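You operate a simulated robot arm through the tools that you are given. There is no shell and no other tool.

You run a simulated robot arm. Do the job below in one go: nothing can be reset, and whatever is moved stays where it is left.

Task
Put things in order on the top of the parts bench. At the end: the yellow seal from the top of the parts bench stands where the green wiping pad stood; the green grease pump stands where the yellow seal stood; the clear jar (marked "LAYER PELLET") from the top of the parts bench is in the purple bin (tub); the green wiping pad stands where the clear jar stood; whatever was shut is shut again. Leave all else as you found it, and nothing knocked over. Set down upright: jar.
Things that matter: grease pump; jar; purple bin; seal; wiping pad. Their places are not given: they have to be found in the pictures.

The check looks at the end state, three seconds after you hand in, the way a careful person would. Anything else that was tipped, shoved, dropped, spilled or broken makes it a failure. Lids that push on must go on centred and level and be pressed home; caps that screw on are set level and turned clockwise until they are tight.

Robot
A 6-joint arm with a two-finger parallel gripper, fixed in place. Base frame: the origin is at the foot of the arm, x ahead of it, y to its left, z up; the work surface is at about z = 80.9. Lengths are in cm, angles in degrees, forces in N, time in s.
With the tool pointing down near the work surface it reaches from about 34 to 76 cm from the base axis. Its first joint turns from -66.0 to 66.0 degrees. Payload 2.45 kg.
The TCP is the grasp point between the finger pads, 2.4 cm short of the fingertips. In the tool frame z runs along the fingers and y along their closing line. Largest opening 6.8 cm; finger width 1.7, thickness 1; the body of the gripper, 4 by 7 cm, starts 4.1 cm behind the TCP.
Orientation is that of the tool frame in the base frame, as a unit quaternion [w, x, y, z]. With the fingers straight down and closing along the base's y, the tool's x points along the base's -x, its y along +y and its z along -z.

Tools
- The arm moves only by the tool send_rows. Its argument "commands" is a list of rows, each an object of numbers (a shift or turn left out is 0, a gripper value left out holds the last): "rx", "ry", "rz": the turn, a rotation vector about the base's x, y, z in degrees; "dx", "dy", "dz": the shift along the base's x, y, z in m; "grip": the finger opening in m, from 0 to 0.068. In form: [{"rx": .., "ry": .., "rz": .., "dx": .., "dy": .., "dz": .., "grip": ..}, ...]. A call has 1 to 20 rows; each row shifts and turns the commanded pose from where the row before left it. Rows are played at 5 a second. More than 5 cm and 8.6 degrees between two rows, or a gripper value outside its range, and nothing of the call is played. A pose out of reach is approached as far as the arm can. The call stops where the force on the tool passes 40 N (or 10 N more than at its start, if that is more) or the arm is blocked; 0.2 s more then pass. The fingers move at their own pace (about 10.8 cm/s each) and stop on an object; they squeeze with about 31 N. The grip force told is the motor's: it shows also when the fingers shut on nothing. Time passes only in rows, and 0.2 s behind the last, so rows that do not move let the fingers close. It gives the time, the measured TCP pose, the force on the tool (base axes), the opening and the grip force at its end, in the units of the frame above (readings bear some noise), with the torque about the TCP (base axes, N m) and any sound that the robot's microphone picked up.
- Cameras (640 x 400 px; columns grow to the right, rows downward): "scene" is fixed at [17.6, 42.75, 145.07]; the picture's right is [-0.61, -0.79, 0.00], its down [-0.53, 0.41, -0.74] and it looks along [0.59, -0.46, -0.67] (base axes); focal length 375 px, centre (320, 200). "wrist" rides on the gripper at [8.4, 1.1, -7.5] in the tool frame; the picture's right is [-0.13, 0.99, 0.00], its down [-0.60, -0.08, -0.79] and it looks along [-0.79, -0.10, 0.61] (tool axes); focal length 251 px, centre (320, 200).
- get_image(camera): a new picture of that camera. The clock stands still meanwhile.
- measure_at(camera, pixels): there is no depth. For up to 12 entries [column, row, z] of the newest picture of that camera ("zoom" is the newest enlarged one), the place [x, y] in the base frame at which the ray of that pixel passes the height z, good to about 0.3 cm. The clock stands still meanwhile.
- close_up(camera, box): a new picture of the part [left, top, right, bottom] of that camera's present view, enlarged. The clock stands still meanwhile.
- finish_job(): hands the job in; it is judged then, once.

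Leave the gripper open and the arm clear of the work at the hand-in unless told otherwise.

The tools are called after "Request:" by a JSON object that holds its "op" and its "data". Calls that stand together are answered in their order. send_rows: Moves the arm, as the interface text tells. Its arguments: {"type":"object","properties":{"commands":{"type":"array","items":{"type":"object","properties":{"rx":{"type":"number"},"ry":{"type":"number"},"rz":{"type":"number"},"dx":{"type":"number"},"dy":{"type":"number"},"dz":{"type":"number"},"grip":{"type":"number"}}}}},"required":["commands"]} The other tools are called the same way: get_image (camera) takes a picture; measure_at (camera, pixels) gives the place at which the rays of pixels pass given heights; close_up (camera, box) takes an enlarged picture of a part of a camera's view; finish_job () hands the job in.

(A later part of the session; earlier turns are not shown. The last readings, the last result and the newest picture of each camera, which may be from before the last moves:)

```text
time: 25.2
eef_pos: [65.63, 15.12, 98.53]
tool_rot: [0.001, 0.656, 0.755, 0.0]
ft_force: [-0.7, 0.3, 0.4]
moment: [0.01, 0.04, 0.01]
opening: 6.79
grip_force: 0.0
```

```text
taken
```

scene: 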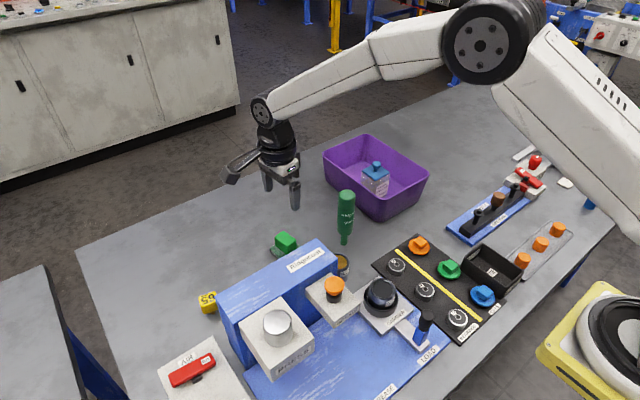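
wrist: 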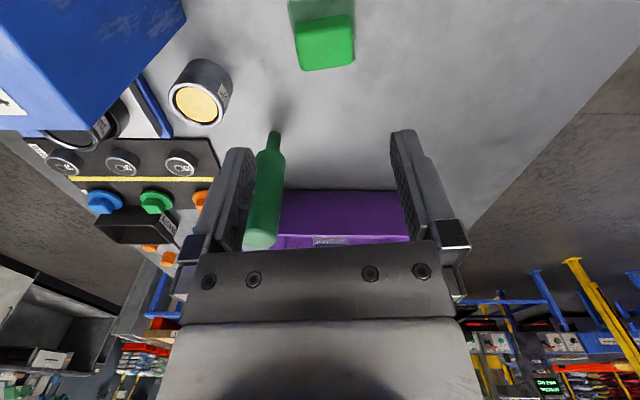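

Rotation worked. The pad handle is at the top of the wrist image (px 325,40). I'll zoom and measure its position.

Request:
{"op": "close_up", "data": {"camera": "wrist", "box": [270, 0, 380, 80]}}

Request:
{"op": "measure_at", "data": {"camera": "wrist", "pixels": [[296, 36, 84.3], [353, 20, 84.3], [301, 71, 84.3], [354, 62, 84.3]]}}

```text
5.00 times, centred on (325, 40) of wrist
```

zoom: 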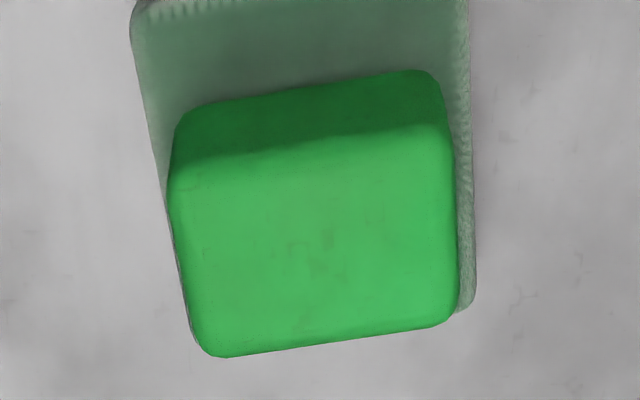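

```text
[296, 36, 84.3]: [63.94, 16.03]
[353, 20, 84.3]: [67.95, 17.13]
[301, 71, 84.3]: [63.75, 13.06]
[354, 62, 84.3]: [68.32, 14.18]
```

Request:
{"op": "measure_at", "data": {"camera": "zoom", "pixels": [[168, 175, 84.3], [450, 135, 84.3], [458, 318, 84.3], [200, 352, 84.3], [168, 175, 85], [450, 135, 85], [458, 318, 85], [200, 352, 85], [132, 15, 82], [468, 0, 82]]}}

```text
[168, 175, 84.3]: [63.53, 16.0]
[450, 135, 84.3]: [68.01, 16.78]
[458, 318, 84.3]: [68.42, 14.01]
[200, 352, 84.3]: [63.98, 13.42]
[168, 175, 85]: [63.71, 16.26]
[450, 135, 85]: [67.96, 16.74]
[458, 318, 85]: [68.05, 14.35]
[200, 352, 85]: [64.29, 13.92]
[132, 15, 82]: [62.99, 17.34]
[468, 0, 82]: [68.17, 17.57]
```

Handle centre ≈ (65.85, 15.05), 4.5 × 2.8 cm. I correct and descend to just above, then check from the scene view.

Request:
{"op": "send_rows", "data": {"commands": [{"dx": 0.002, "dy": -0.0005}, {"dz": -0.045}, {"dz": -0.045}, {"dz": -0.025}, {}]}}

Request:
{"op": "get_image", "data": {"camera": "wrist"}}

Request:
{"op": "close_up", "data": {"camera": "scene", "box": [220, 170, 340, 280]}}

```text
time: 26.4
eef_pos: [65.86, 15.23, 86.87]
tool_rot: [0.0, 0.656, 0.755, 0.0]
ft_force: [-0.1, 0.4, -0.1]
moment: [0.0, 0.0, -0.01]
opening: 6.79
grip_force: 0.0
```

```text
taken
```

wrist: 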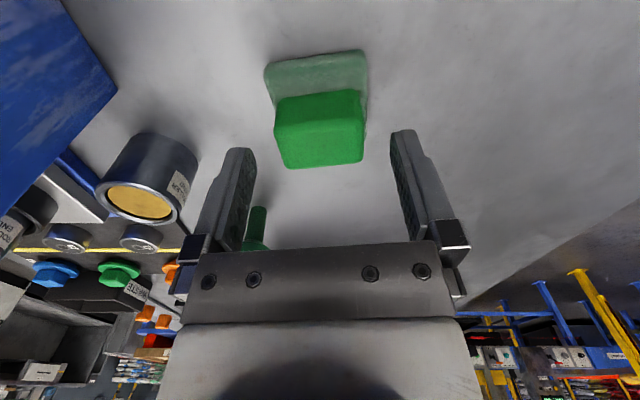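

```text
3.64 times, centred on (280, 225) of scene
```

zoom: 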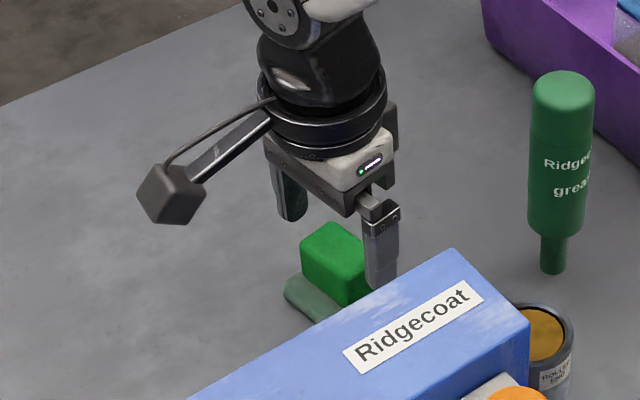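

The handle sits centred between the fingers. I lower to bring the fingertips just above the pad base (TCP ≈ 84.6).

Request:
{"op": "measure_at", "data": {"camera": "wrist", "pixels": [[276, 128, 84.3], [363, 116, 84.3], [363, 161, 84.3], [285, 168, 84.3]]}}

Request:
{"op": "send_rows", "data": {"commands": [{"dy": -0.001, "dz": -0.01}, {"dz": -0.01}, {"dz": -0.003}, {}]}}

Request:
{"op": "get_image", "data": {"camera": "wrist"}}

```text
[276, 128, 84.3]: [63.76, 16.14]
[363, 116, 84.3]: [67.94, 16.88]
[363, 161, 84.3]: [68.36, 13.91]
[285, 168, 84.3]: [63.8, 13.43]
```

```text
time: 27.4
eef_pos: [66.0, 14.9, 84.67]
tool_rot: [-0.001, 0.655, 0.755, 0.0]
ft_force: [-0.3, 0.9, 0.6]
moment: [0.05, -0.01, 0.0]
opening: 6.81
grip_force: 0.1
```

```text
taken
```

wrist: 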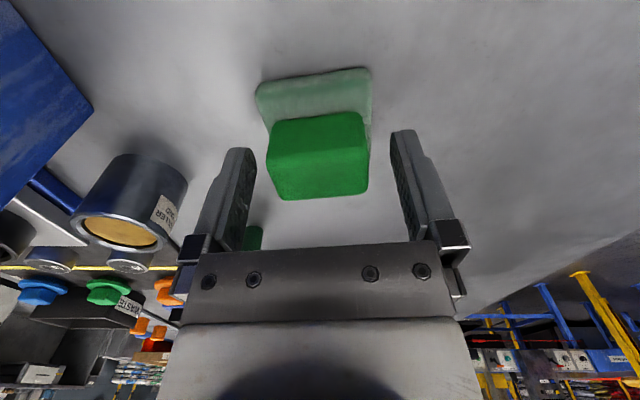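

Handle centre measured (65.97, 15.09); TCP matches. I close the fingers on the handle.

Request:
{"op": "send_rows", "data": {"commands": [{"grip": 0.03}, {}, {}, {}]}}

```text
time: 28.4
eef_pos: [66.13, 14.94, 84.6]
tool_rot: [0.0, 0.656, 0.754, 0.0]
ft_force: [-0.3, 0.5, 0.1]
moment: [0.02, -0.05, 0.01]
opening: 4.41
grip_force: 31.2
```

Gripped at 4.41 cm. I lift and check.

Request:
{"op": "send_rows", "data": {"commands": [{"dz": 0.01}, {"dz": 0.03}, {"dz": 0.04}, {}]}}

Request:
{"op": "get_image", "data": {"camera": "wrist"}}

Request:
{"op": "close_up", "data": {"camera": "scene", "box": [220, 140, 340, 280]}}

```text
time: 29.4
eef_pos: [65.94, 14.87, 92.55]
tool_rot: [0.0, 0.656, 0.754, 0.0]
ft_force: [0.7, 0.2, -0.1]
moment: [0.01, -0.02, 0.01]
opening: 4.42
grip_force: 31.2
```

```text
taken
```

wrist: 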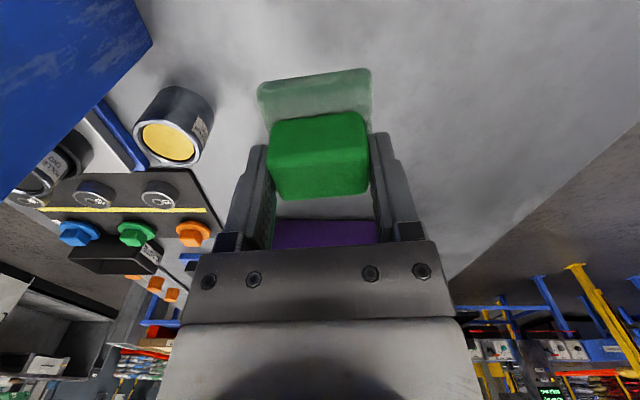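

```text
2.86 times, centred on (280, 210) of scene
```

zoom: 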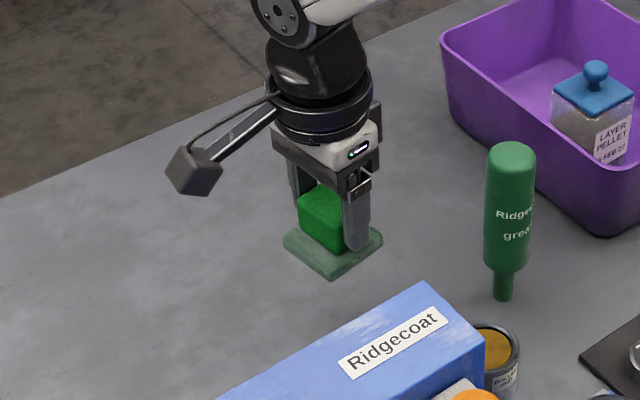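

The pad is held level. I raise it to about z = 105 and carry it over to the jar's former place (58.0, −41.1).

Request:
{"op": "send_rows", "data": {"commands": [{"dz": 0.045}, {"dz": 0.045}, {"dz": 0.03}, {"dx": -0.0066, "dy": -0.0467}, {"dx": -0.0066, "dy": -0.0467}, {"dx": -0.0066, "dy": -0.0467}, {"dx": -0.0066, "dy": -0.0467}, {"dx": -0.0066, "dy": -0.0467}, {"dx": -0.0066, "dy": -0.0467}, {"dx": -0.0066, "dy": -0.0467}, {"dx": -0.0066, "dy": -0.0467}, {"dx": -0.0066, "dy": -0.0467}, {"dx": -0.0066, "dy": -0.0467}, {"dx": -0.0066, "dy": -0.0467}, {"dx": -0.0066, "dy": -0.0467}, {}]}}

Request:
{"op": "get_image", "data": {"camera": "wrist"}}

Request:
{"op": "get_image", "data": {"camera": "scene"}}

```text
time: 32.8
eef_pos: [57.88, -41.18, 104.64]
tool_rot: [0.0, 0.656, 0.754, 0.0]
ft_force: [0.3, -0.6, 0.0]
moment: [-0.01, -0.02, -0.01]
opening: 4.4
grip_force: 31.1
```

```text
taken
```

wrist: 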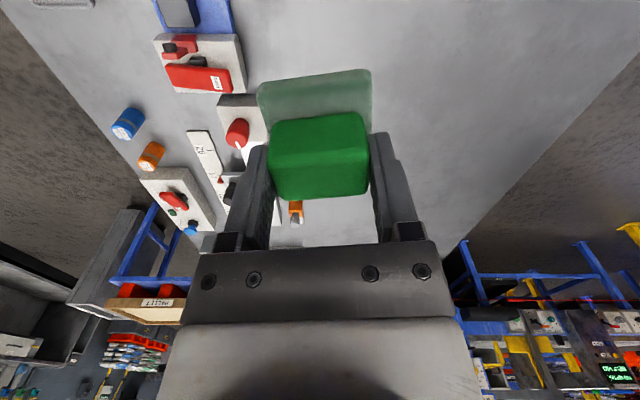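

```text
taken
```

scene: 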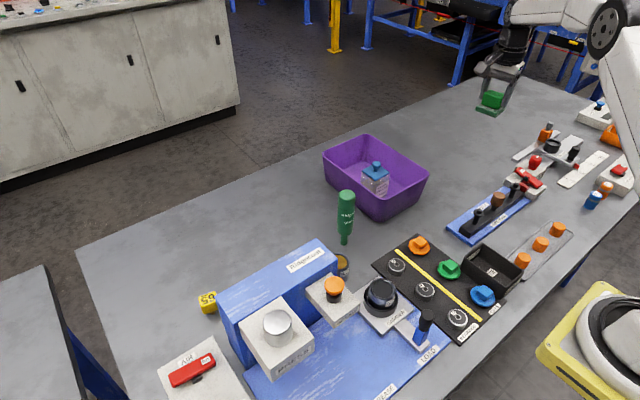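

Now above the jar's old place. I lower to about 5 mm above set-down height.

Request:
{"op": "send_rows", "data": {"commands": [{"dz": -0.045}, {"dz": -0.045}, {"dz": -0.045}, {"dz": -0.035}, {"dz": -0.015}, {"dz": -0.006}, {"dz": -0.002}, {}]}}

Request:
{"op": "close_up", "data": {"camera": "scene", "box": [420, 90, 540, 200]}}

```text
time: 34.6
eef_pos: [58.06, -41.1, 85.36]
tool_rot: [0.0, 0.656, 0.755, 0.0]
ft_force: [-0.3, -0.2, -0.4]
moment: [-0.01, 0.02, 0.01]
opening: 4.44
grip_force: 31.1
```

```text
3.64 times, centred on (480, 145) of scene
```

zoom: 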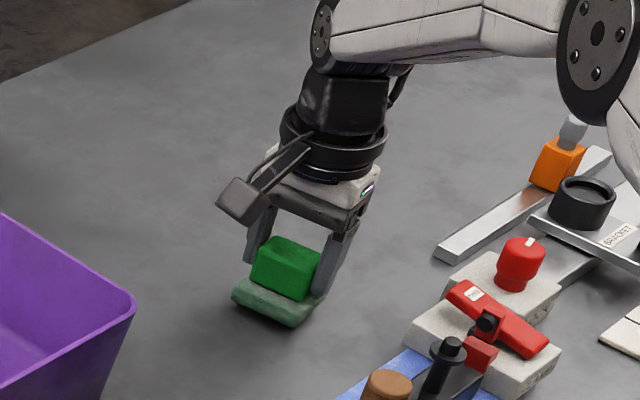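

I lower gently in small steps until contact.

Request:
{"op": "send_rows", "data": {"commands": [{"dz": -0.003}, {"dz": -0.002}, {}]}}

Request:
{"op": "send_rows", "data": {"commands": [{"dz": -0.001}, {}, {}]}}

Request:
{"op": "send_rows", "data": {"commands": [{"dz": -0.001}, {}, {}]}}

```text
time: 35.4
eef_pos: [57.98, -41.09, 84.97]
tool_rot: [0.0, 0.657, 0.754, 0.0]
ft_force: [1.5, -0.2, -0.1]
moment: [0.0, -0.01, 0.0]
opening: 4.4
grip_force: 31.0
```

```text
time: 36.2
eef_pos: [58.16, -40.95, 84.8]
tool_rot: [0.0, 0.656, 0.755, -0.001]
ft_force: [-0.4, -0.4, -1.0]
moment: [0.01, -0.03, 0.02]
opening: 4.42
grip_force: 31.1
```

```text
time: 37.0
eef_pos: [58.05, -41.09, 84.73]
tool_rot: [0.0, 0.656, 0.755, 0.0]
ft_force: [0.4, 0.7, -1.3]
moment: [0.0, 0.0, -0.02]
opening: 4.44
grip_force: 31.1
```

Request:
{"op": "send_rows", "data": {"commands": [{"dz": -0.001}, {}, {}]}}

Request:
{"op": "send_rows", "data": {"commands": [{"dz": -0.0005}, {}, {}]}}

```text
time: 37.8
eef_pos: [58.07, -41.18, 84.61]
tool_rot: [0.001, 0.656, 0.754, 0.001]
ft_force: [-0.2, 0.9, 3.6]
moment: [0.11, 0.08, 0.03]
opening: 4.42
grip_force: 31.2
```

```text
time: 38.6
eef_pos: [58.15, -41.23, 84.53]
tool_rot: [0.001, 0.656, 0.754, -0.001]
ft_force: [0.3, 0.1, 8.5]
moment: [0.13, 0.03, 0.02]
opening: 4.41
grip_force: 30.3
```

Contact felt (8.5 N up) at TCP z ≈ 84.55. I release and rise straight up.

Request:
{"op": "send_rows", "data": {"commands": [{"dz": 0.0005}, {"grip": 0.068}, {}, {}, {"dz": 0.02}, {"dz": 0.04}, {"dz": 0.045}, {"dz": 0.045}, {"dz": 0.045}]}}

Request:
{"op": "get_image", "data": {"camera": "wrist"}}

Request:
{"op": "close_up", "data": {"camera": "scene", "box": [440, 130, 510, 190]}}

```text
time: 40.6
eef_pos: [58.03, -40.95, 103.91]
tool_rot: [-0.001, 0.656, 0.755, 0.001]
ft_force: [0.3, -0.5, 0.0]
moment: [-0.02, 0.02, 0.03]
opening: 6.79
grip_force: 0.1
```

```text
taken
```

wrist: 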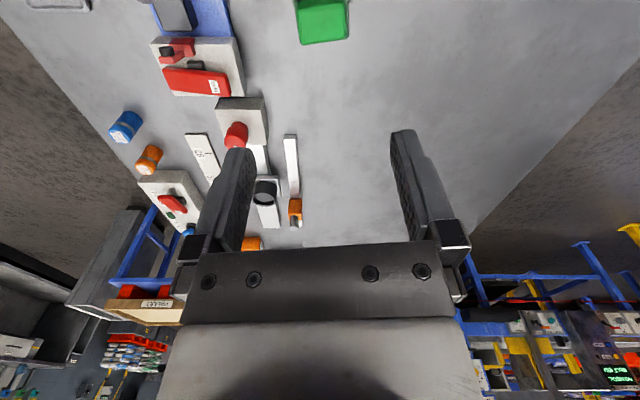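

```text
6.67 times, centred on (475, 160) of scene
```

zoom: 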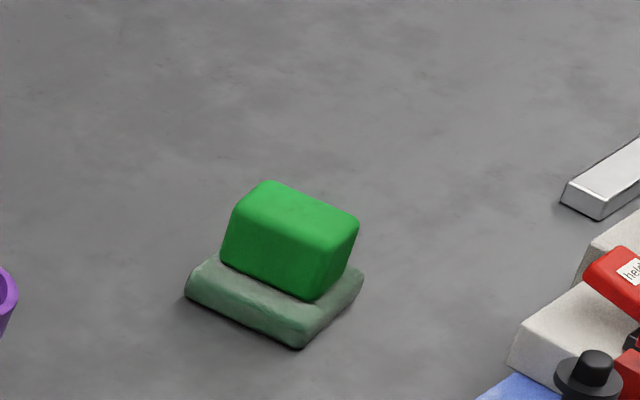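

The pad now stands where the jar was. Next the seal: I travel high to above (61.6, 34.7), turning another −15° to match the seal, and look.

Request:
{"op": "send_rows", "data": {"commands": [{"dx": 0.0022, "dy": 0.0473}, {"dx": 0.0022, "dy": 0.0473}, {"dx": 0.0022, "dy": 0.0473}, {"dx": 0.0022, "dy": 0.0473}, {"dx": 0.0022, "dy": 0.0473}, {"dx": 0.0022, "dy": 0.0473}, {"dx": 0.0022, "dy": 0.0473}, {"dx": 0.0022, "dy": 0.0473}, {"dx": 0.0022, "dy": 0.0473}, {"dx": 0.0022, "dy": 0.0473}, {"dx": 0.0022, "dy": 0.0473}, {"dx": 0.0022, "dy": 0.0473}, {"dx": 0.0022, "dy": 0.0473}, {"dx": 0.0022, "dy": 0.0473}, {"dx": 0.0022, "dy": 0.0473, "rz": -7.5}, {"dx": 0.0022, "dy": 0.0473, "rz": -7.5}, {"dz": -0.04}, {}]}}

Request:
{"op": "get_image", "data": {"camera": "wrist"}}

Request:
{"op": "get_image", "data": {"camera": "scene"}}

```text
time: 44.4
eef_pos: [61.59, 34.9, 100.14]
tool_rot: [-0.001, 0.749, 0.662, 0.001]
ft_force: [0.2, 0.4, -0.1]
moment: [-0.01, -0.03, -0.03]
opening: 6.81
grip_force: 0.1
```

```text
taken
```

wrist: 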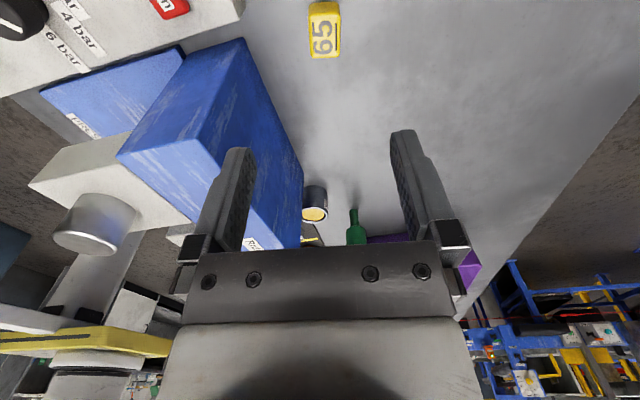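

```text
taken
```

scene: 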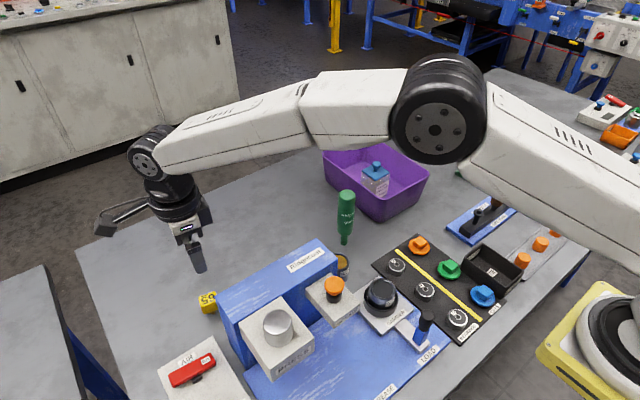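

The seal is at the top of the wrist picture (px 324,30). I zoom on it.

Request:
{"op": "close_up", "data": {"camera": "wrist", "box": [284, 0, 364, 64]}}

Request:
{"op": "close_up", "data": {"camera": "scene", "box": [190, 275, 240, 325]}}

```text
6.25 times, centred on (324, 32) of wrist
```

zoom: 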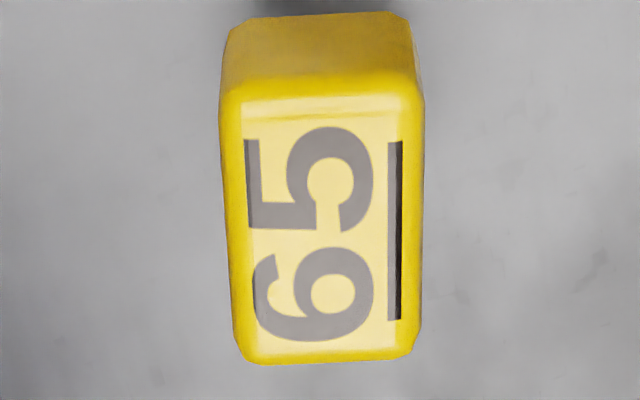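

```text
8.00 times, centred on (215, 300) of scene
```

zoom: 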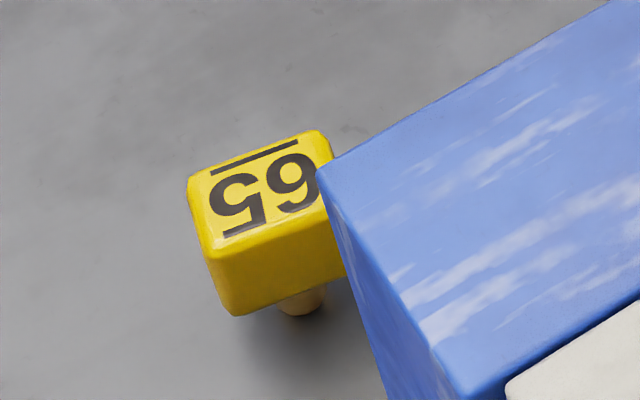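

Request:
{"op": "measure_at", "data": {"camera": "wrist", "pixels": [[308.3, 14.4, 85], [340.8, 13.6, 85], [339.7, 56.8, 85], [311.2, 57.9, 85], [308.3, 14.4, 86], [340.8, 13.6, 86], [339.7, 56.8, 86], [311.2, 57.9, 86]]}}

Request:
{"op": "measure_at", "data": {"camera": "zoom", "pixels": [[188, 178, 85], [318, 132, 85], [212, 250, 85], [188, 178, 86], [318, 132, 86], [212, 250, 86], [232, 315, 83], [297, 313, 80.9]]}}

```text
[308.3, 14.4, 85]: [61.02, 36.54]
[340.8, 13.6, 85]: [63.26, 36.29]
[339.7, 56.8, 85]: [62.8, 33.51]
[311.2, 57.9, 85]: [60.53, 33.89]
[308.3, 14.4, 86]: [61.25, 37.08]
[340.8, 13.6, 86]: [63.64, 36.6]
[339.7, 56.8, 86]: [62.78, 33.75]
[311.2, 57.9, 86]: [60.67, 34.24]
```

```text
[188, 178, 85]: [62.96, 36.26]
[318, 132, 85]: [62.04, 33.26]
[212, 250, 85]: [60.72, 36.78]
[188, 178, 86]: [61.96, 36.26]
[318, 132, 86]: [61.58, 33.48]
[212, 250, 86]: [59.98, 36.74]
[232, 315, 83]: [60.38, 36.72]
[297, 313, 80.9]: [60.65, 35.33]
```

Seal centre ≈ (61.8, 35.0), block 2.3 × 2.8 cm, angle ≈ −9°. I align (−2°), and descend to just above it for a check.

Request:
{"op": "send_rows", "data": {"commands": [{"dx": 0.002, "dy": 0.001, "rz": -2}, {"dz": -0.045}, {"dz": -0.045}, {"dz": -0.02}, {}]}}

Request:
{"op": "get_image", "data": {"camera": "wrist"}}

Request:
{"op": "close_up", "data": {"camera": "scene", "box": [130, 220, 270, 340]}}

```text
time: 45.6
eef_pos: [61.8, 34.9, 89.11]
tool_rot: [0.0, 0.76, 0.65, 0.0]
ft_force: [0.0, 0.2, 0.2]
moment: [0.03, 0.02, -0.03]
opening: 6.78
grip_force: 0.0
```

```text
taken
```

wrist: 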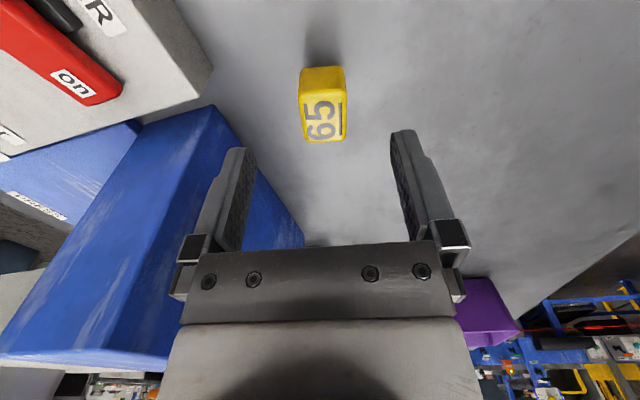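

```text
3.33 times, centred on (200, 280) of scene
```

zoom: 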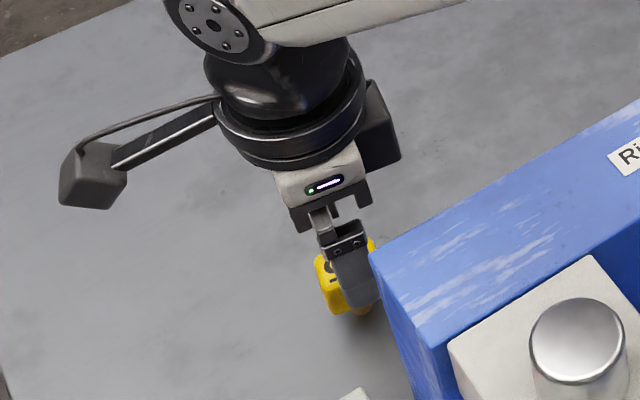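

Request:
{"op": "close_up", "data": {"camera": "wrist", "box": [280, 55, 370, 155]}}

Request:
{"op": "measure_at", "data": {"camera": "wrist", "pixels": [[299, 90, 85], [345, 87, 85], [346, 140, 85], [305, 143, 85]]}}

```text
4.00 times, centred on (325, 105) of wrist
```

zoom: 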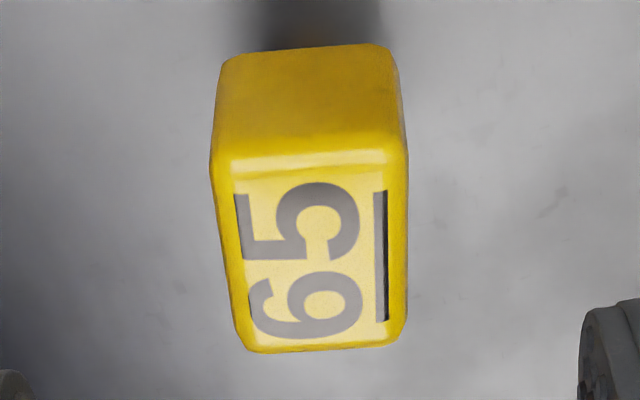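

```text
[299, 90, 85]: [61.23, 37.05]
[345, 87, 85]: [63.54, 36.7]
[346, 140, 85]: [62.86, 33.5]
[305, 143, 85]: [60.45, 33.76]
```

Request:
{"op": "measure_at", "data": {"camera": "zoom", "pixels": [[211, 165, 85], [407, 155, 85], [402, 338, 85], [245, 350, 85], [211, 165, 85.5], [407, 155, 85.5], [402, 338, 85.5], [245, 350, 85.5]]}}

```text
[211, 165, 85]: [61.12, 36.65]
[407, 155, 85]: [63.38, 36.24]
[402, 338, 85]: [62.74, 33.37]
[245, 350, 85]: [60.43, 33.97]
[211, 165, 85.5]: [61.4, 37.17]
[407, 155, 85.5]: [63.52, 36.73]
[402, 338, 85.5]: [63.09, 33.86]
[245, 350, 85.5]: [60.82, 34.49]
```

Seal centre (61.9, 35.05). I go down to TCP z ≈ 84 and close.

Request:
{"op": "send_rows", "data": {"commands": [{"dx": 0.001, "dy": 0.001, "dz": -0.02}, {"dz": -0.02}, {"dz": -0.011}, {}]}}

Request:
{"op": "get_image", "data": {"camera": "wrist"}}

```text
time: 46.6
eef_pos: [61.99, 34.82, 83.92]
tool_rot: [0.0, 0.76, 0.65, 0.0]
ft_force: [-0.2, -0.5, 0.1]
moment: [-0.02, 0.03, -0.02]
opening: 6.8
grip_force: 0.0
```

```text
taken
```

wrist: 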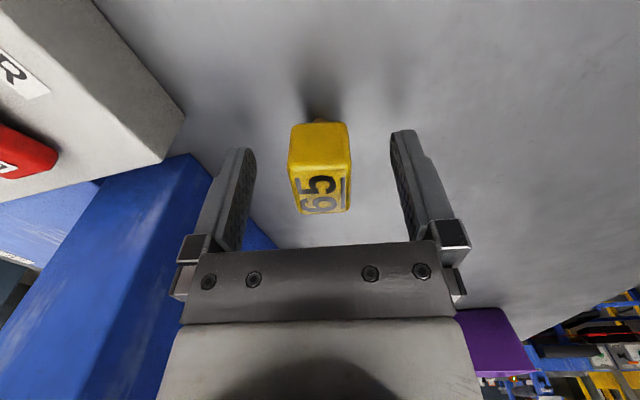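

The seal is centred between the fingers. I close.

Request:
{"op": "send_rows", "data": {"commands": [{"grip": 0.012}, {}, {}, {}]}}

Request:
{"op": "get_image", "data": {"camera": "wrist"}}

```text
time: 47.6
eef_pos: [61.95, 34.85, 84.0]
tool_rot: [0.0, 0.76, 0.65, 0.001]
ft_force: [0.1, -0.3, 0.0]
moment: [0.01, -0.02, 0.0]
opening: 2.52
grip_force: 30.8
```

```text
taken
```

wrist: 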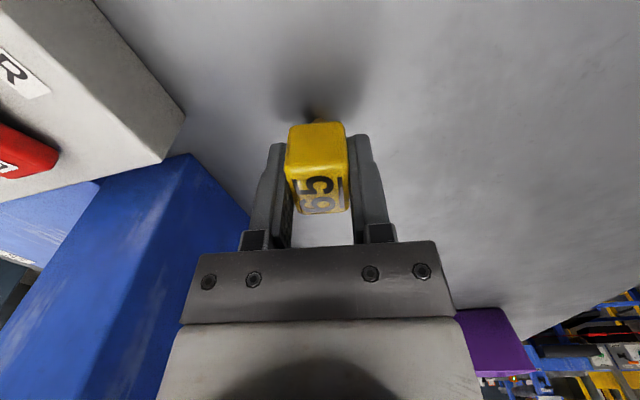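

Gripped (2.52 cm). I lift 10 cm, check, and then move to the pad's former place (65.85, 15.05).

Request:
{"op": "send_rows", "data": {"commands": [{"dz": 0.01}, {"dz": 0.04}, {"dz": 0.045}, {}]}}

Request:
{"op": "close_up", "data": {"camera": "scene", "box": [130, 200, 270, 320]}}

Request:
{"op": "get_image", "data": {"camera": "wrist"}}

```text
time: 48.6
eef_pos: [61.77, 34.74, 93.49]
tool_rot: [0.0, 0.761, 0.649, -0.001]
ft_force: [-0.8, -0.6, -1.1]
moment: [-0.04, 0.01, -0.01]
opening: 2.5
grip_force: 31.4
```

```text
3.33 times, centred on (200, 260) of scene
```

zoom: 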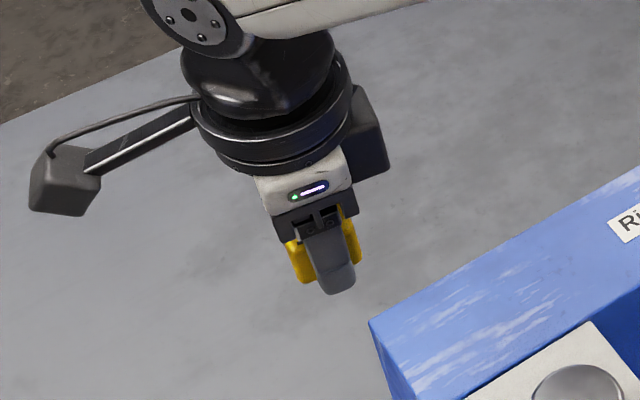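

```text
taken
```

wrist: 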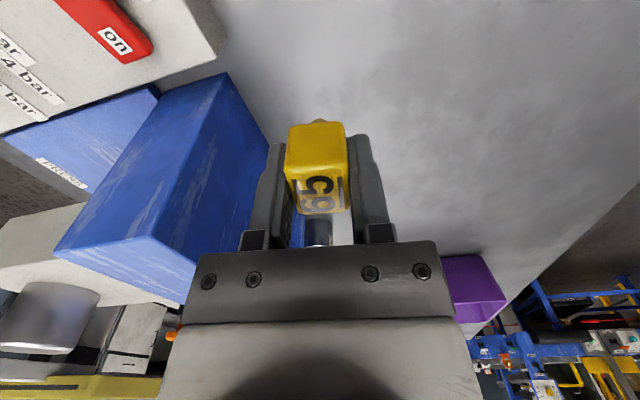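

The seal is held firmly. Moving to the pad's old spot.

Request:
{"op": "send_rows", "data": {"commands": [{"dx": 0.0079, "dy": -0.0398}, {"dx": 0.0079, "dy": -0.0398}, {"dx": 0.0079, "dy": -0.0398}, {"dx": 0.0079, "dy": -0.0398}, {"dx": 0.0079, "dy": -0.0398}, {}]}}

Request:
{"op": "get_image", "data": {"camera": "scene"}}

```text
time: 50.0
eef_pos: [65.99, 14.88, 93.63]
tool_rot: [0.0, 0.76, 0.65, 0.0]
ft_force: [-0.9, 0.2, -0.5]
moment: [-0.01, -0.04, 0.02]
opening: 2.55
grip_force: 30.7
```

```text
taken
```

scene: 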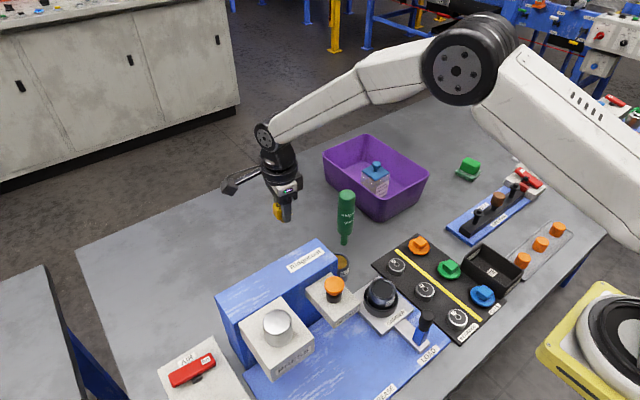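

I lower to about 6 mm above set-down (TCP ≈ 84.6).

Request:
{"op": "send_rows", "data": {"commands": [{"dz": -0.04}, {"dz": -0.035}, {"dz": -0.012}, {"dz": -0.003}, {}]}}

Request:
{"op": "send_rows", "data": {"commands": [{"dz": -0.003}, {"dz": -0.001}, {}]}}

Request:
{"op": "send_rows", "data": {"commands": [{"dz": -0.001}, {}, {}]}}

```text
time: 51.2
eef_pos: [66.0, 15.0, 84.49]
tool_rot: [0.0, 0.76, 0.65, 0.0]
ft_force: [0.2, 0.2, 0.2]
moment: [0.0, -0.01, -0.02]
opening: 2.55
grip_force: 30.9
```

```text
time: 52.0
eef_pos: [65.81, 15.0, 84.1]
tool_rot: [-0.001, 0.76, 0.65, 0.001]
ft_force: [-0.6, -0.3, 0.1]
moment: [-0.04, 0.0, -0.01]
opening: 2.53
grip_force: 31.1
```

```text
time: 52.8
eef_pos: [66.02, 14.87, 83.98]
tool_rot: [0.0, 0.76, 0.65, -0.001]
ft_force: [0.3, 1.0, -0.5]
moment: [0.0, 0.0, 0.03]
opening: 2.52
grip_force: 30.8
```

Request:
{"op": "send_rows", "data": {"commands": [{"dz": -0.0007}, {}, {}]}}

Request:
{"op": "send_rows", "data": {"commands": [{"dz": -0.0007}, {}, {}]}}

```text
time: 53.6
eef_pos: [66.0, 14.86, 83.98]
tool_rot: [0.0, 0.76, 0.649, 0.001]
ft_force: [-0.4, 0.9, 2.6]
moment: [0.03, 0.04, 0.02]
opening: 2.52
grip_force: 31.1
```

```text
time: 54.4
eef_pos: [65.95, 14.81, 83.88]
tool_rot: [0.001, 0.761, 0.649, 0.0]
ft_force: [-3.9, 0.4, 13.9]
moment: [0.01, 0.11, -0.02]
opening: 2.53
grip_force: 31.2
```

Contact (14 N). I relieve 0.7 mm, release and rise.

Request:
{"op": "send_rows", "data": {"commands": [{"dz": 0.0007}, {}, {"grip": 0.068}, {}, {}, {"dz": 0.02}, {"dz": 0.04}, {"dz": 0.045}, {"dz": 0.045}, {"dz": 0.045}]}}

Request:
{"op": "get_image", "data": {"camera": "wrist"}}

Request:
{"op": "close_up", "data": {"camera": "scene", "box": [230, 170, 370, 280]}}

```text
time: 56.6
eef_pos: [65.89, 14.97, 103.54]
tool_rot: [0.0, 0.76, 0.65, 0.0]
ft_force: [0.1, 0.3, -0.4]
moment: [0.03, -0.01, -0.03]
opening: 6.79
grip_force: 0.0
```

```text
taken
```

wrist: 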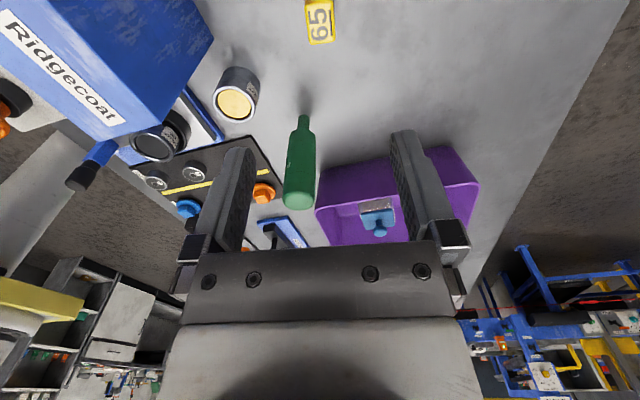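

```text
3.64 times, centred on (300, 225) of scene
```

zoom: 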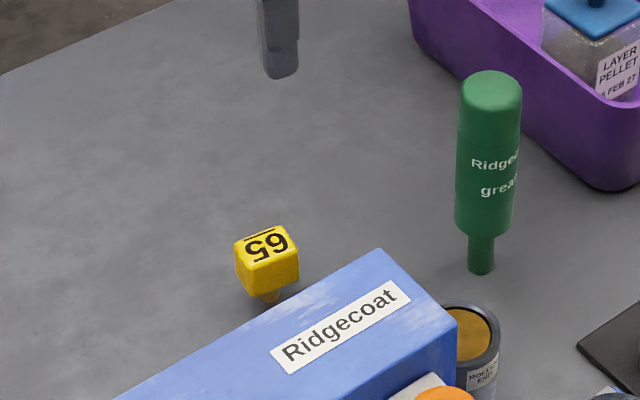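

The seal stands upright at the pad's old place. Now the pump. I zoom on it in the wrist view to measure its axis.

Request:
{"op": "close_up", "data": {"camera": "wrist", "box": [260, 100, 350, 220]}}

Request:
{"op": "measure_at", "data": {"camera": "wrist", "pixels": [[299, 196, 95], [283, 196, 95], [314.5, 196, 95], [305, 118, 81]]}}

```text
3.33 times, centred on (305, 160) of wrist
```

zoom: 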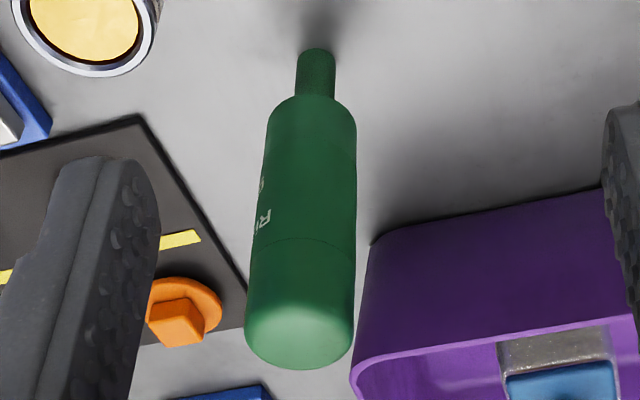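

```text
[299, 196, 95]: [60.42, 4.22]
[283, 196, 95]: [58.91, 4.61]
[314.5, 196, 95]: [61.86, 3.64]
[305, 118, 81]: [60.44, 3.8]
```

Combining the rays from all views, the pump axis is near (59.85, 3.1) with rounded top at about z ≈ 94–95. I move above it, still high (fingertips ~101), for a closer look.

Request:
{"op": "send_rows", "data": {"commands": [{"dx": -0.0202, "dy": -0.0395}, {"dx": -0.0202, "dy": -0.0395}, {"dx": -0.0202, "dy": -0.0395}, {}]}}

Request:
{"op": "get_image", "data": {"camera": "wrist"}}

Request:
{"op": "close_up", "data": {"camera": "scene", "box": [280, 120, 420, 260]}}

```text
time: 57.6
eef_pos: [59.84, 3.02, 103.43]
tool_rot: [0.0, 0.76, 0.65, 0.001]
ft_force: [0.5, -0.7, -0.2]
moment: [0.0, -0.01, 0.02]
opening: 6.81
grip_force: 0.0
```

```text
taken
```

wrist: 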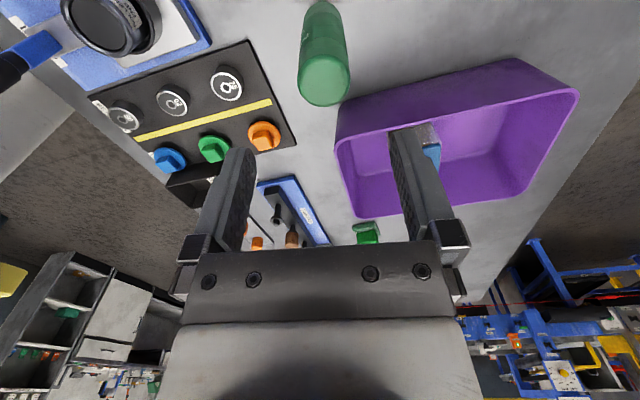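

```text
2.86 times, centred on (350, 190) of scene
```

zoom: 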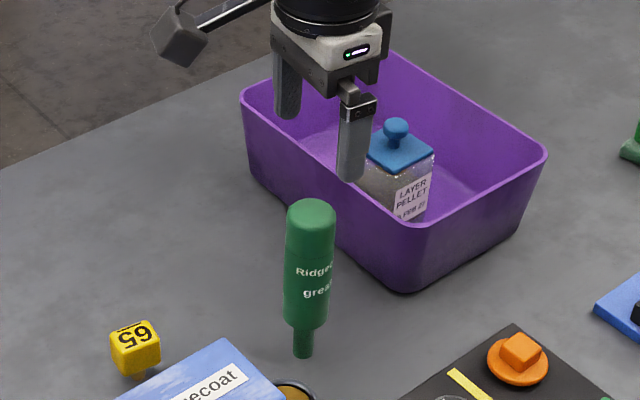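

The pump's top is at about px (324,80) in the wrist image. I measure its edges.

Request:
{"op": "close_up", "data": {"camera": "wrist", "box": [270, 0, 380, 120]}}

Request:
{"op": "measure_at", "data": {"camera": "wrist", "pixels": [[297.5, 82, 94], [350, 80, 94], [324, 80, 94], [324, 80, 95], [324, 57, 95], [325, 105, 94], [297.5, 82, 95], [350, 80, 95]]}}

```text
3.33 times, centred on (325, 60) of wrist
```

zoom: 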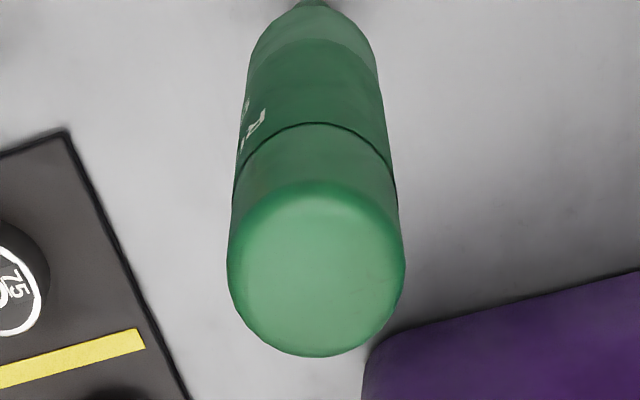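

```text
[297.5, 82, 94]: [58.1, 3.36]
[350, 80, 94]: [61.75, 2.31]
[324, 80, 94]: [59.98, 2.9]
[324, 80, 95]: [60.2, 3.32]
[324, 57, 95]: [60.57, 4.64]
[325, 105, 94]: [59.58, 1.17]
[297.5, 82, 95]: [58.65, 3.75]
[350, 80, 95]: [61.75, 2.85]
```

Pump centre ≈ (60.0, 3.0), diameter ≈ 3.4; TCP is well centred. I descend to TCP ≈ 98 and check.

Request:
{"op": "send_rows", "data": {"commands": [{"dx": 0.001, "dz": -0.03}, {"dz": -0.025}, {}]}}

Request:
{"op": "get_image", "data": {"camera": "wrist"}}

Request:
{"op": "close_up", "data": {"camera": "scene", "box": [290, 120, 410, 260]}}

```text
time: 58.4
eef_pos: [59.85, 3.06, 97.95]
tool_rot: [0.0, 0.761, 0.649, 0.0]
ft_force: [0.1, 0.6, 0.3]
moment: [-0.04, 0.03, -0.01]
opening: 6.79
grip_force: 0.2
```

```text
taken
```

wrist: 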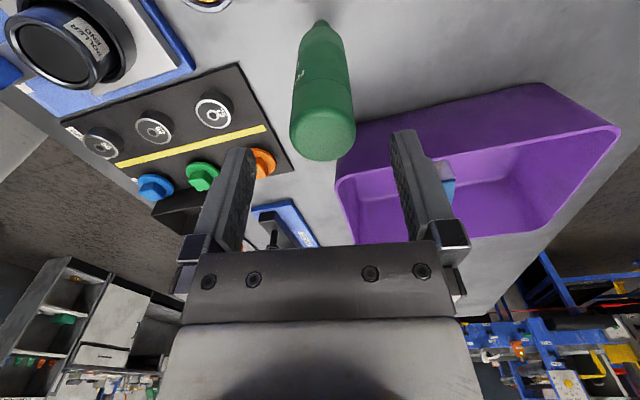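

```text
2.86 times, centred on (350, 190) of scene
```

zoom: 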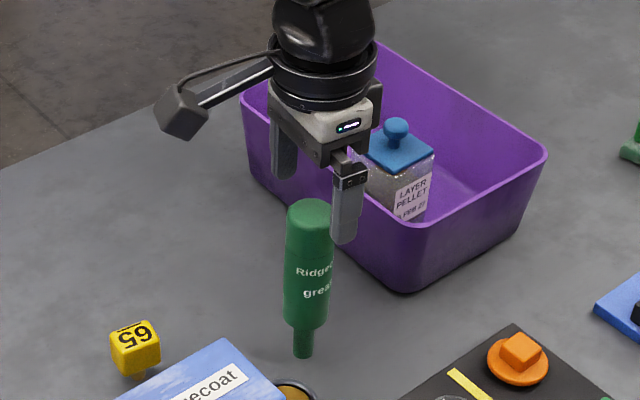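

The pump (px 322) is centred between the fingers, in both directions. I descend to TCP ≈ 91.8, slowly.

Request:
{"op": "send_rows", "data": {"commands": [{"dz": -0.015}, {"dz": -0.015}, {"dz": -0.015}, {"dz": -0.01}, {"dz": -0.005}, {}]}}

Request:
{"op": "get_image", "data": {"camera": "wrist"}}

Request:
{"op": "close_up", "data": {"camera": "scene", "box": [290, 120, 410, 260]}}

```text
time: 59.8
eef_pos: [59.86, 3.11, 91.91]
tool_rot: [0.0, 0.761, 0.649, 0.0]
ft_force: [-0.4, 0.2, 0.0]
moment: [0.0, -0.03, 0.0]
opening: 6.8
grip_force: 0.0
```

```text
taken
```

wrist: 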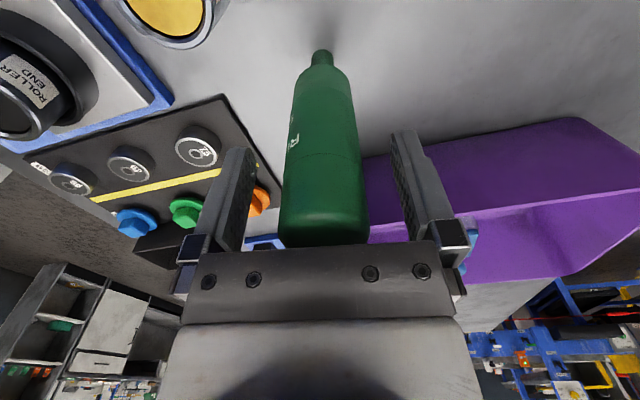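

```text
2.86 times, centred on (350, 190) of scene
```

zoom: 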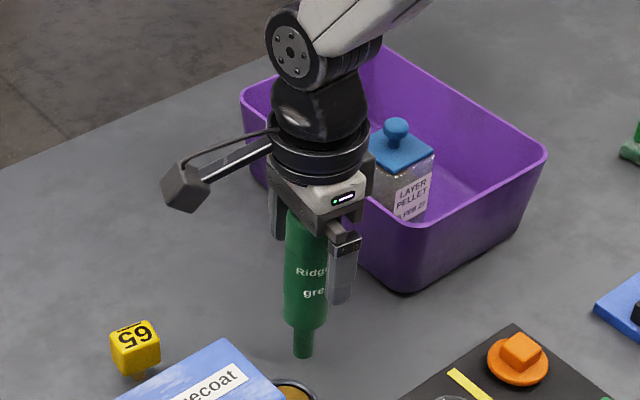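

Fingers straddle the pump with a small ~1.5 mm offset; I correct it and close gradually so as not to push the pump.

Request:
{"op": "send_rows", "data": {"commands": [{"dx": 0.0015, "dy": -0.0002}, {"grip": 0.05}, {"grip": 0.044}, {"grip": 0.04}, {"grip": 0.038}, {"grip": 0.036}, {"grip": 0.034}, {"grip": 0.03}, {"grip": 0.025}, {"grip": 0.02}, {}, {}]}}

Request:
{"op": "get_image", "data": {"camera": "wrist"}}

Request:
{"op": "close_up", "data": {"camera": "scene", "box": [290, 120, 410, 260]}}

```text
time: 62.4
eef_pos: [60.12, 3.0, 91.93]
tool_rot: [0.0, 0.76, 0.65, 0.0]
ft_force: [-1.0, 0.1, -0.1]
moment: [0.04, 0.1, 0.02]
opening: 3.55
grip_force: 30.5
```

```text
taken
```

wrist: 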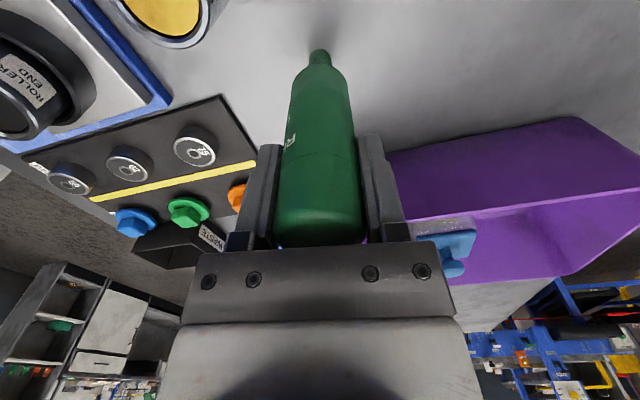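

```text
2.86 times, centred on (350, 190) of scene
```

zoom: 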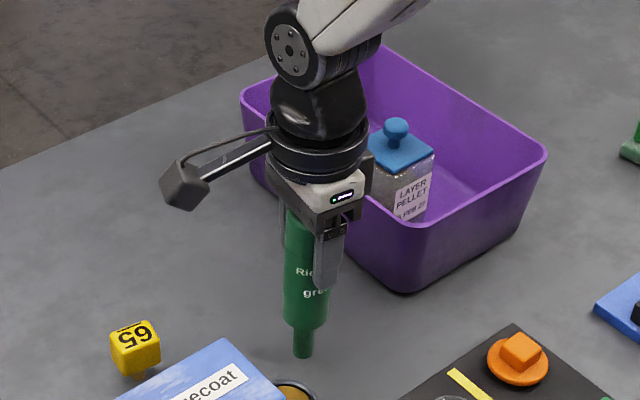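

Pump gripped (3.55 cm). I lift it 1 cm first, check, then higher.

Request:
{"op": "send_rows", "data": {"commands": [{"dz": 0.005}, {"dz": 0.01}, {"dz": 0.02}, {}]}}

Request:
{"op": "get_image", "data": {"camera": "wrist"}}

Request:
{"op": "close_up", "data": {"camera": "scene", "box": [290, 120, 410, 260]}}

```text
time: 63.4
eef_pos: [60.02, 3.07, 95.32]
tool_rot: [-0.001, 0.76, 0.65, 0.0]
ft_force: [-0.3, 0.9, -3.6]
moment: [-0.01, 0.02, -0.03]
opening: 3.54
grip_force: 30.8
```

```text
taken
```

wrist: 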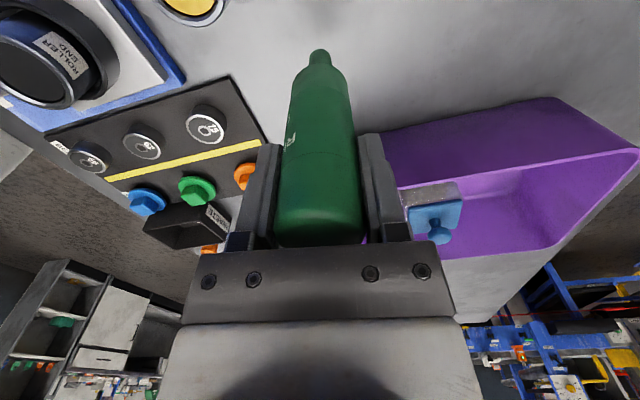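

```text
2.86 times, centred on (350, 190) of scene
```

zoom: 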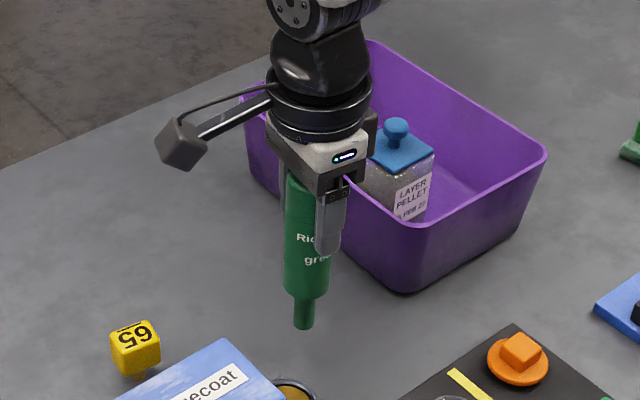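

The pump is held upright. I raise it to z ≈ 107 and carry it to the seal's old place.

Request:
{"op": "send_rows", "data": {"commands": [{"dz": 0.04}, {"dz": 0.04}, {"dz": 0.04}, {"dx": 0.0024, "dy": 0.0395}, {"dx": 0.0024, "dy": 0.0395}, {"dx": 0.0024, "dy": 0.0395}, {"dx": 0.0024, "dy": 0.0395}, {"dx": 0.0024, "dy": 0.0395}, {"dx": 0.0024, "dy": 0.0395}, {"dx": 0.0024, "dy": 0.0395}, {"dx": 0.0024, "dy": 0.0395}, {}]}}

Request:
{"op": "get_image", "data": {"camera": "wrist"}}

Request:
{"op": "get_image", "data": {"camera": "scene"}}

```text
time: 66.0
eef_pos: [62.0, 34.62, 107.39]
tool_rot: [0.001, 0.76, 0.649, 0.0]
ft_force: [0.3, -0.2, -3.3]
moment: [-0.05, -0.01, -0.02]
opening: 3.56
grip_force: 31.2
```

```text
taken
```

wrist: 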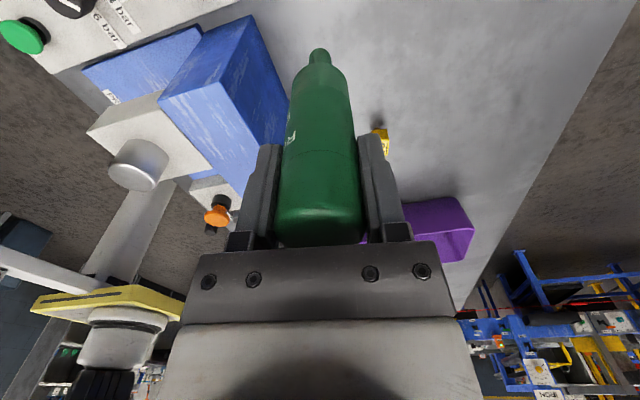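

```text
taken
```

scene: 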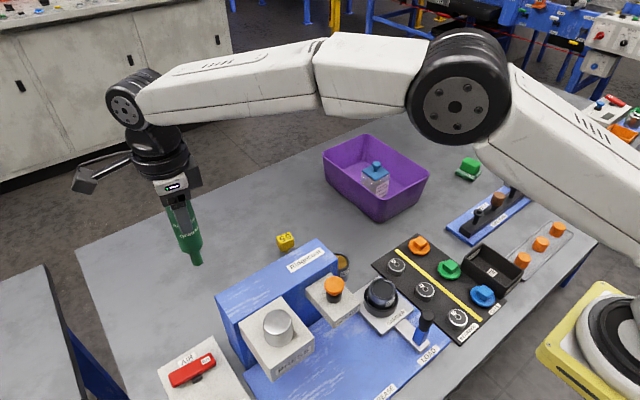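

I lower the pump to about 5 mm above set-down (TCP ≈ 92.4).

Request:
{"op": "send_rows", "data": {"commands": [{"dz": -0.04}, {"dz": -0.04}, {"dz": -0.035}, {"dz": -0.02}, {"dz": -0.01}, {"dz": -0.005}, {}]}}

Request:
{"op": "close_up", "data": {"camera": "scene", "box": [130, 190, 270, 340]}}

Request:
{"op": "get_image", "data": {"camera": "wrist"}}

```text
time: 67.6
eef_pos: [62.13, 34.74, 92.39]
tool_rot: [0.0, 0.76, 0.65, 0.0]
ft_force: [-0.4, -0.1, -3.1]
moment: [0.0, -0.01, -0.01]
opening: 3.56
grip_force: 32.1
```

```text
2.67 times, centred on (200, 265) of scene
```

zoom: 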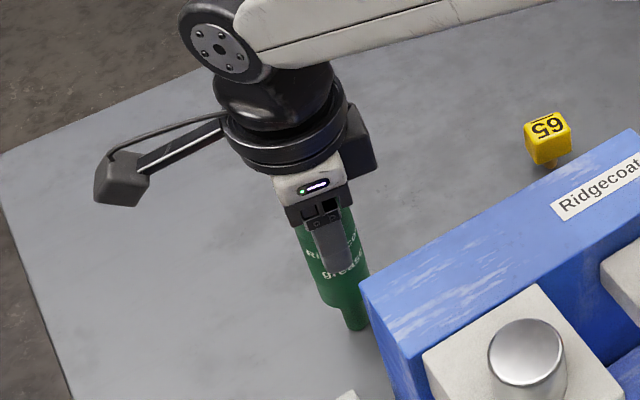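

```text
taken
```

wrist: 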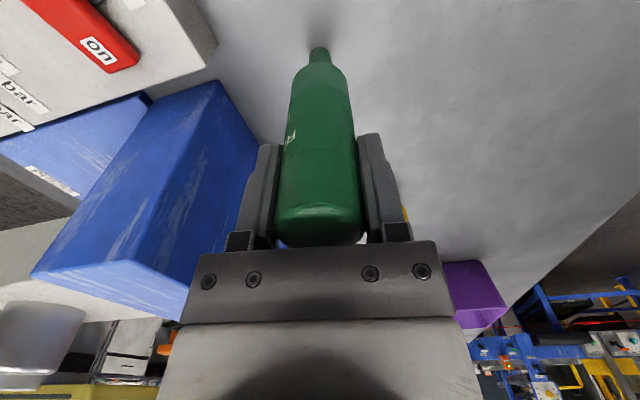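

The nozzle tip (scene px ≈ 214,312) is over where the seal's stem stood (≈ 213,313). I lower in small steps.

Request:
{"op": "send_rows", "data": {"commands": [{"dz": -0.002}, {"dz": -0.001}, {}]}}

Request:
{"op": "send_rows", "data": {"commands": [{"dz": -0.001}, {}, {}]}}

Request:
{"op": "send_rows", "data": {"commands": [{"dz": -0.0007}, {}, {}]}}

```text
time: 68.4
eef_pos: [62.05, 34.58, 92.2]
tool_rot: [0.0, 0.76, 0.649, 0.001]
ft_force: [-0.1, -2.0, 6.9]
moment: [-0.35, -0.03, -0.01]
opening: 3.55
grip_force: 31.0
```

```text
time: 69.2
eef_pos: [62.08, 34.67, 92.15]
tool_rot: [0.001, 0.761, 0.649, 0.001]
ft_force: [-1.1, -4.0, 17.9]
moment: [-0.39, 0.03, -0.07]
opening: 3.56
grip_force: 31.0
```

```text
time: 70.0
eef_pos: [62.12, 34.82, 92.08]
tool_rot: [0.0, 0.76, 0.65, 0.002]
ft_force: [3.0, 2.3, 18.2]
moment: [0.18, -0.42, -0.05]
opening: 3.51
grip_force: 30.9
```

Contact already occurred at about 92.2; force is now 18 N with some side load. I back off 1.5 mm to relieve it.

Request:
{"op": "send_rows", "data": {"commands": [{"dz": 0.001}, {}, {}]}}

Request:
{"op": "get_image", "data": {"camera": "wrist"}}

Request:
{"op": "close_up", "data": {"camera": "scene", "box": [150, 210, 270, 330]}}

```text
time: 70.8
eef_pos: [62.02, 34.58, 92.03]
tool_rot: [0.0, 0.761, 0.649, 0.001]
ft_force: [5.4, 3.4, 13.6]
moment: [0.45, -0.65, -0.03]
opening: 3.53
grip_force: 30.5
```

```text
taken
```

wrist: 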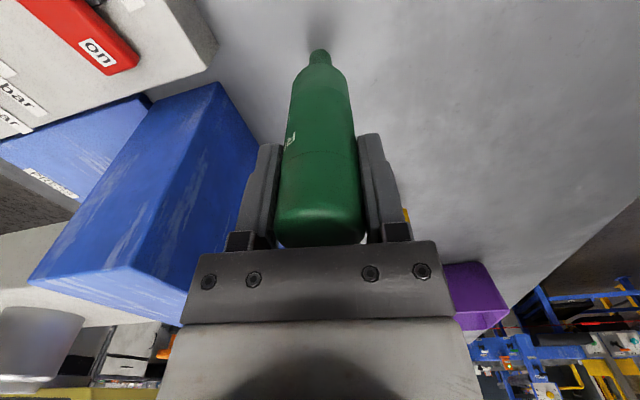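

```text
3.33 times, centred on (210, 270) of scene
```

zoom: 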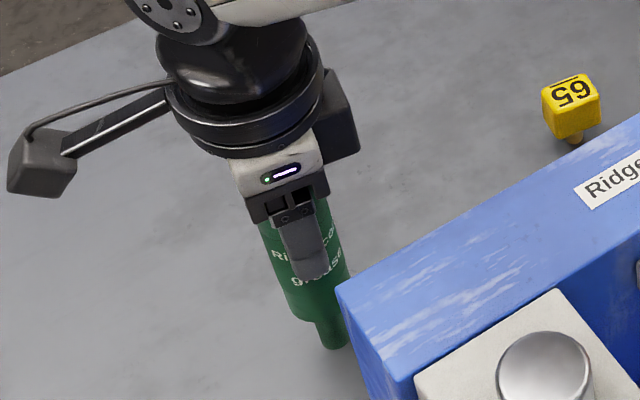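

Still loaded with 13.6 N and some side force. I raise another 1 mm and read again.

Request:
{"op": "send_rows", "data": {"commands": [{"dz": 0.001}, {}, {}]}}

Request:
{"op": "send_rows", "data": {"commands": [{"dz": 0.001}, {}, {}]}}

```text
time: 71.6
eef_pos: [61.9, 34.59, 92.02]
tool_rot: [0.0, 0.761, 0.649, -0.002]
ft_force: [3.1, 1.8, 6.4]
moment: [0.27, -0.38, -0.03]
opening: 3.54
grip_force: 31.5
```

```text
time: 72.4
eef_pos: [61.97, 34.53, 92.03]
tool_rot: [-0.001, 0.76, 0.65, -0.002]
ft_force: [-0.9, -0.2, -1.1]
moment: [0.02, 0.05, 0.02]
opening: 3.56
grip_force: 31.1
```

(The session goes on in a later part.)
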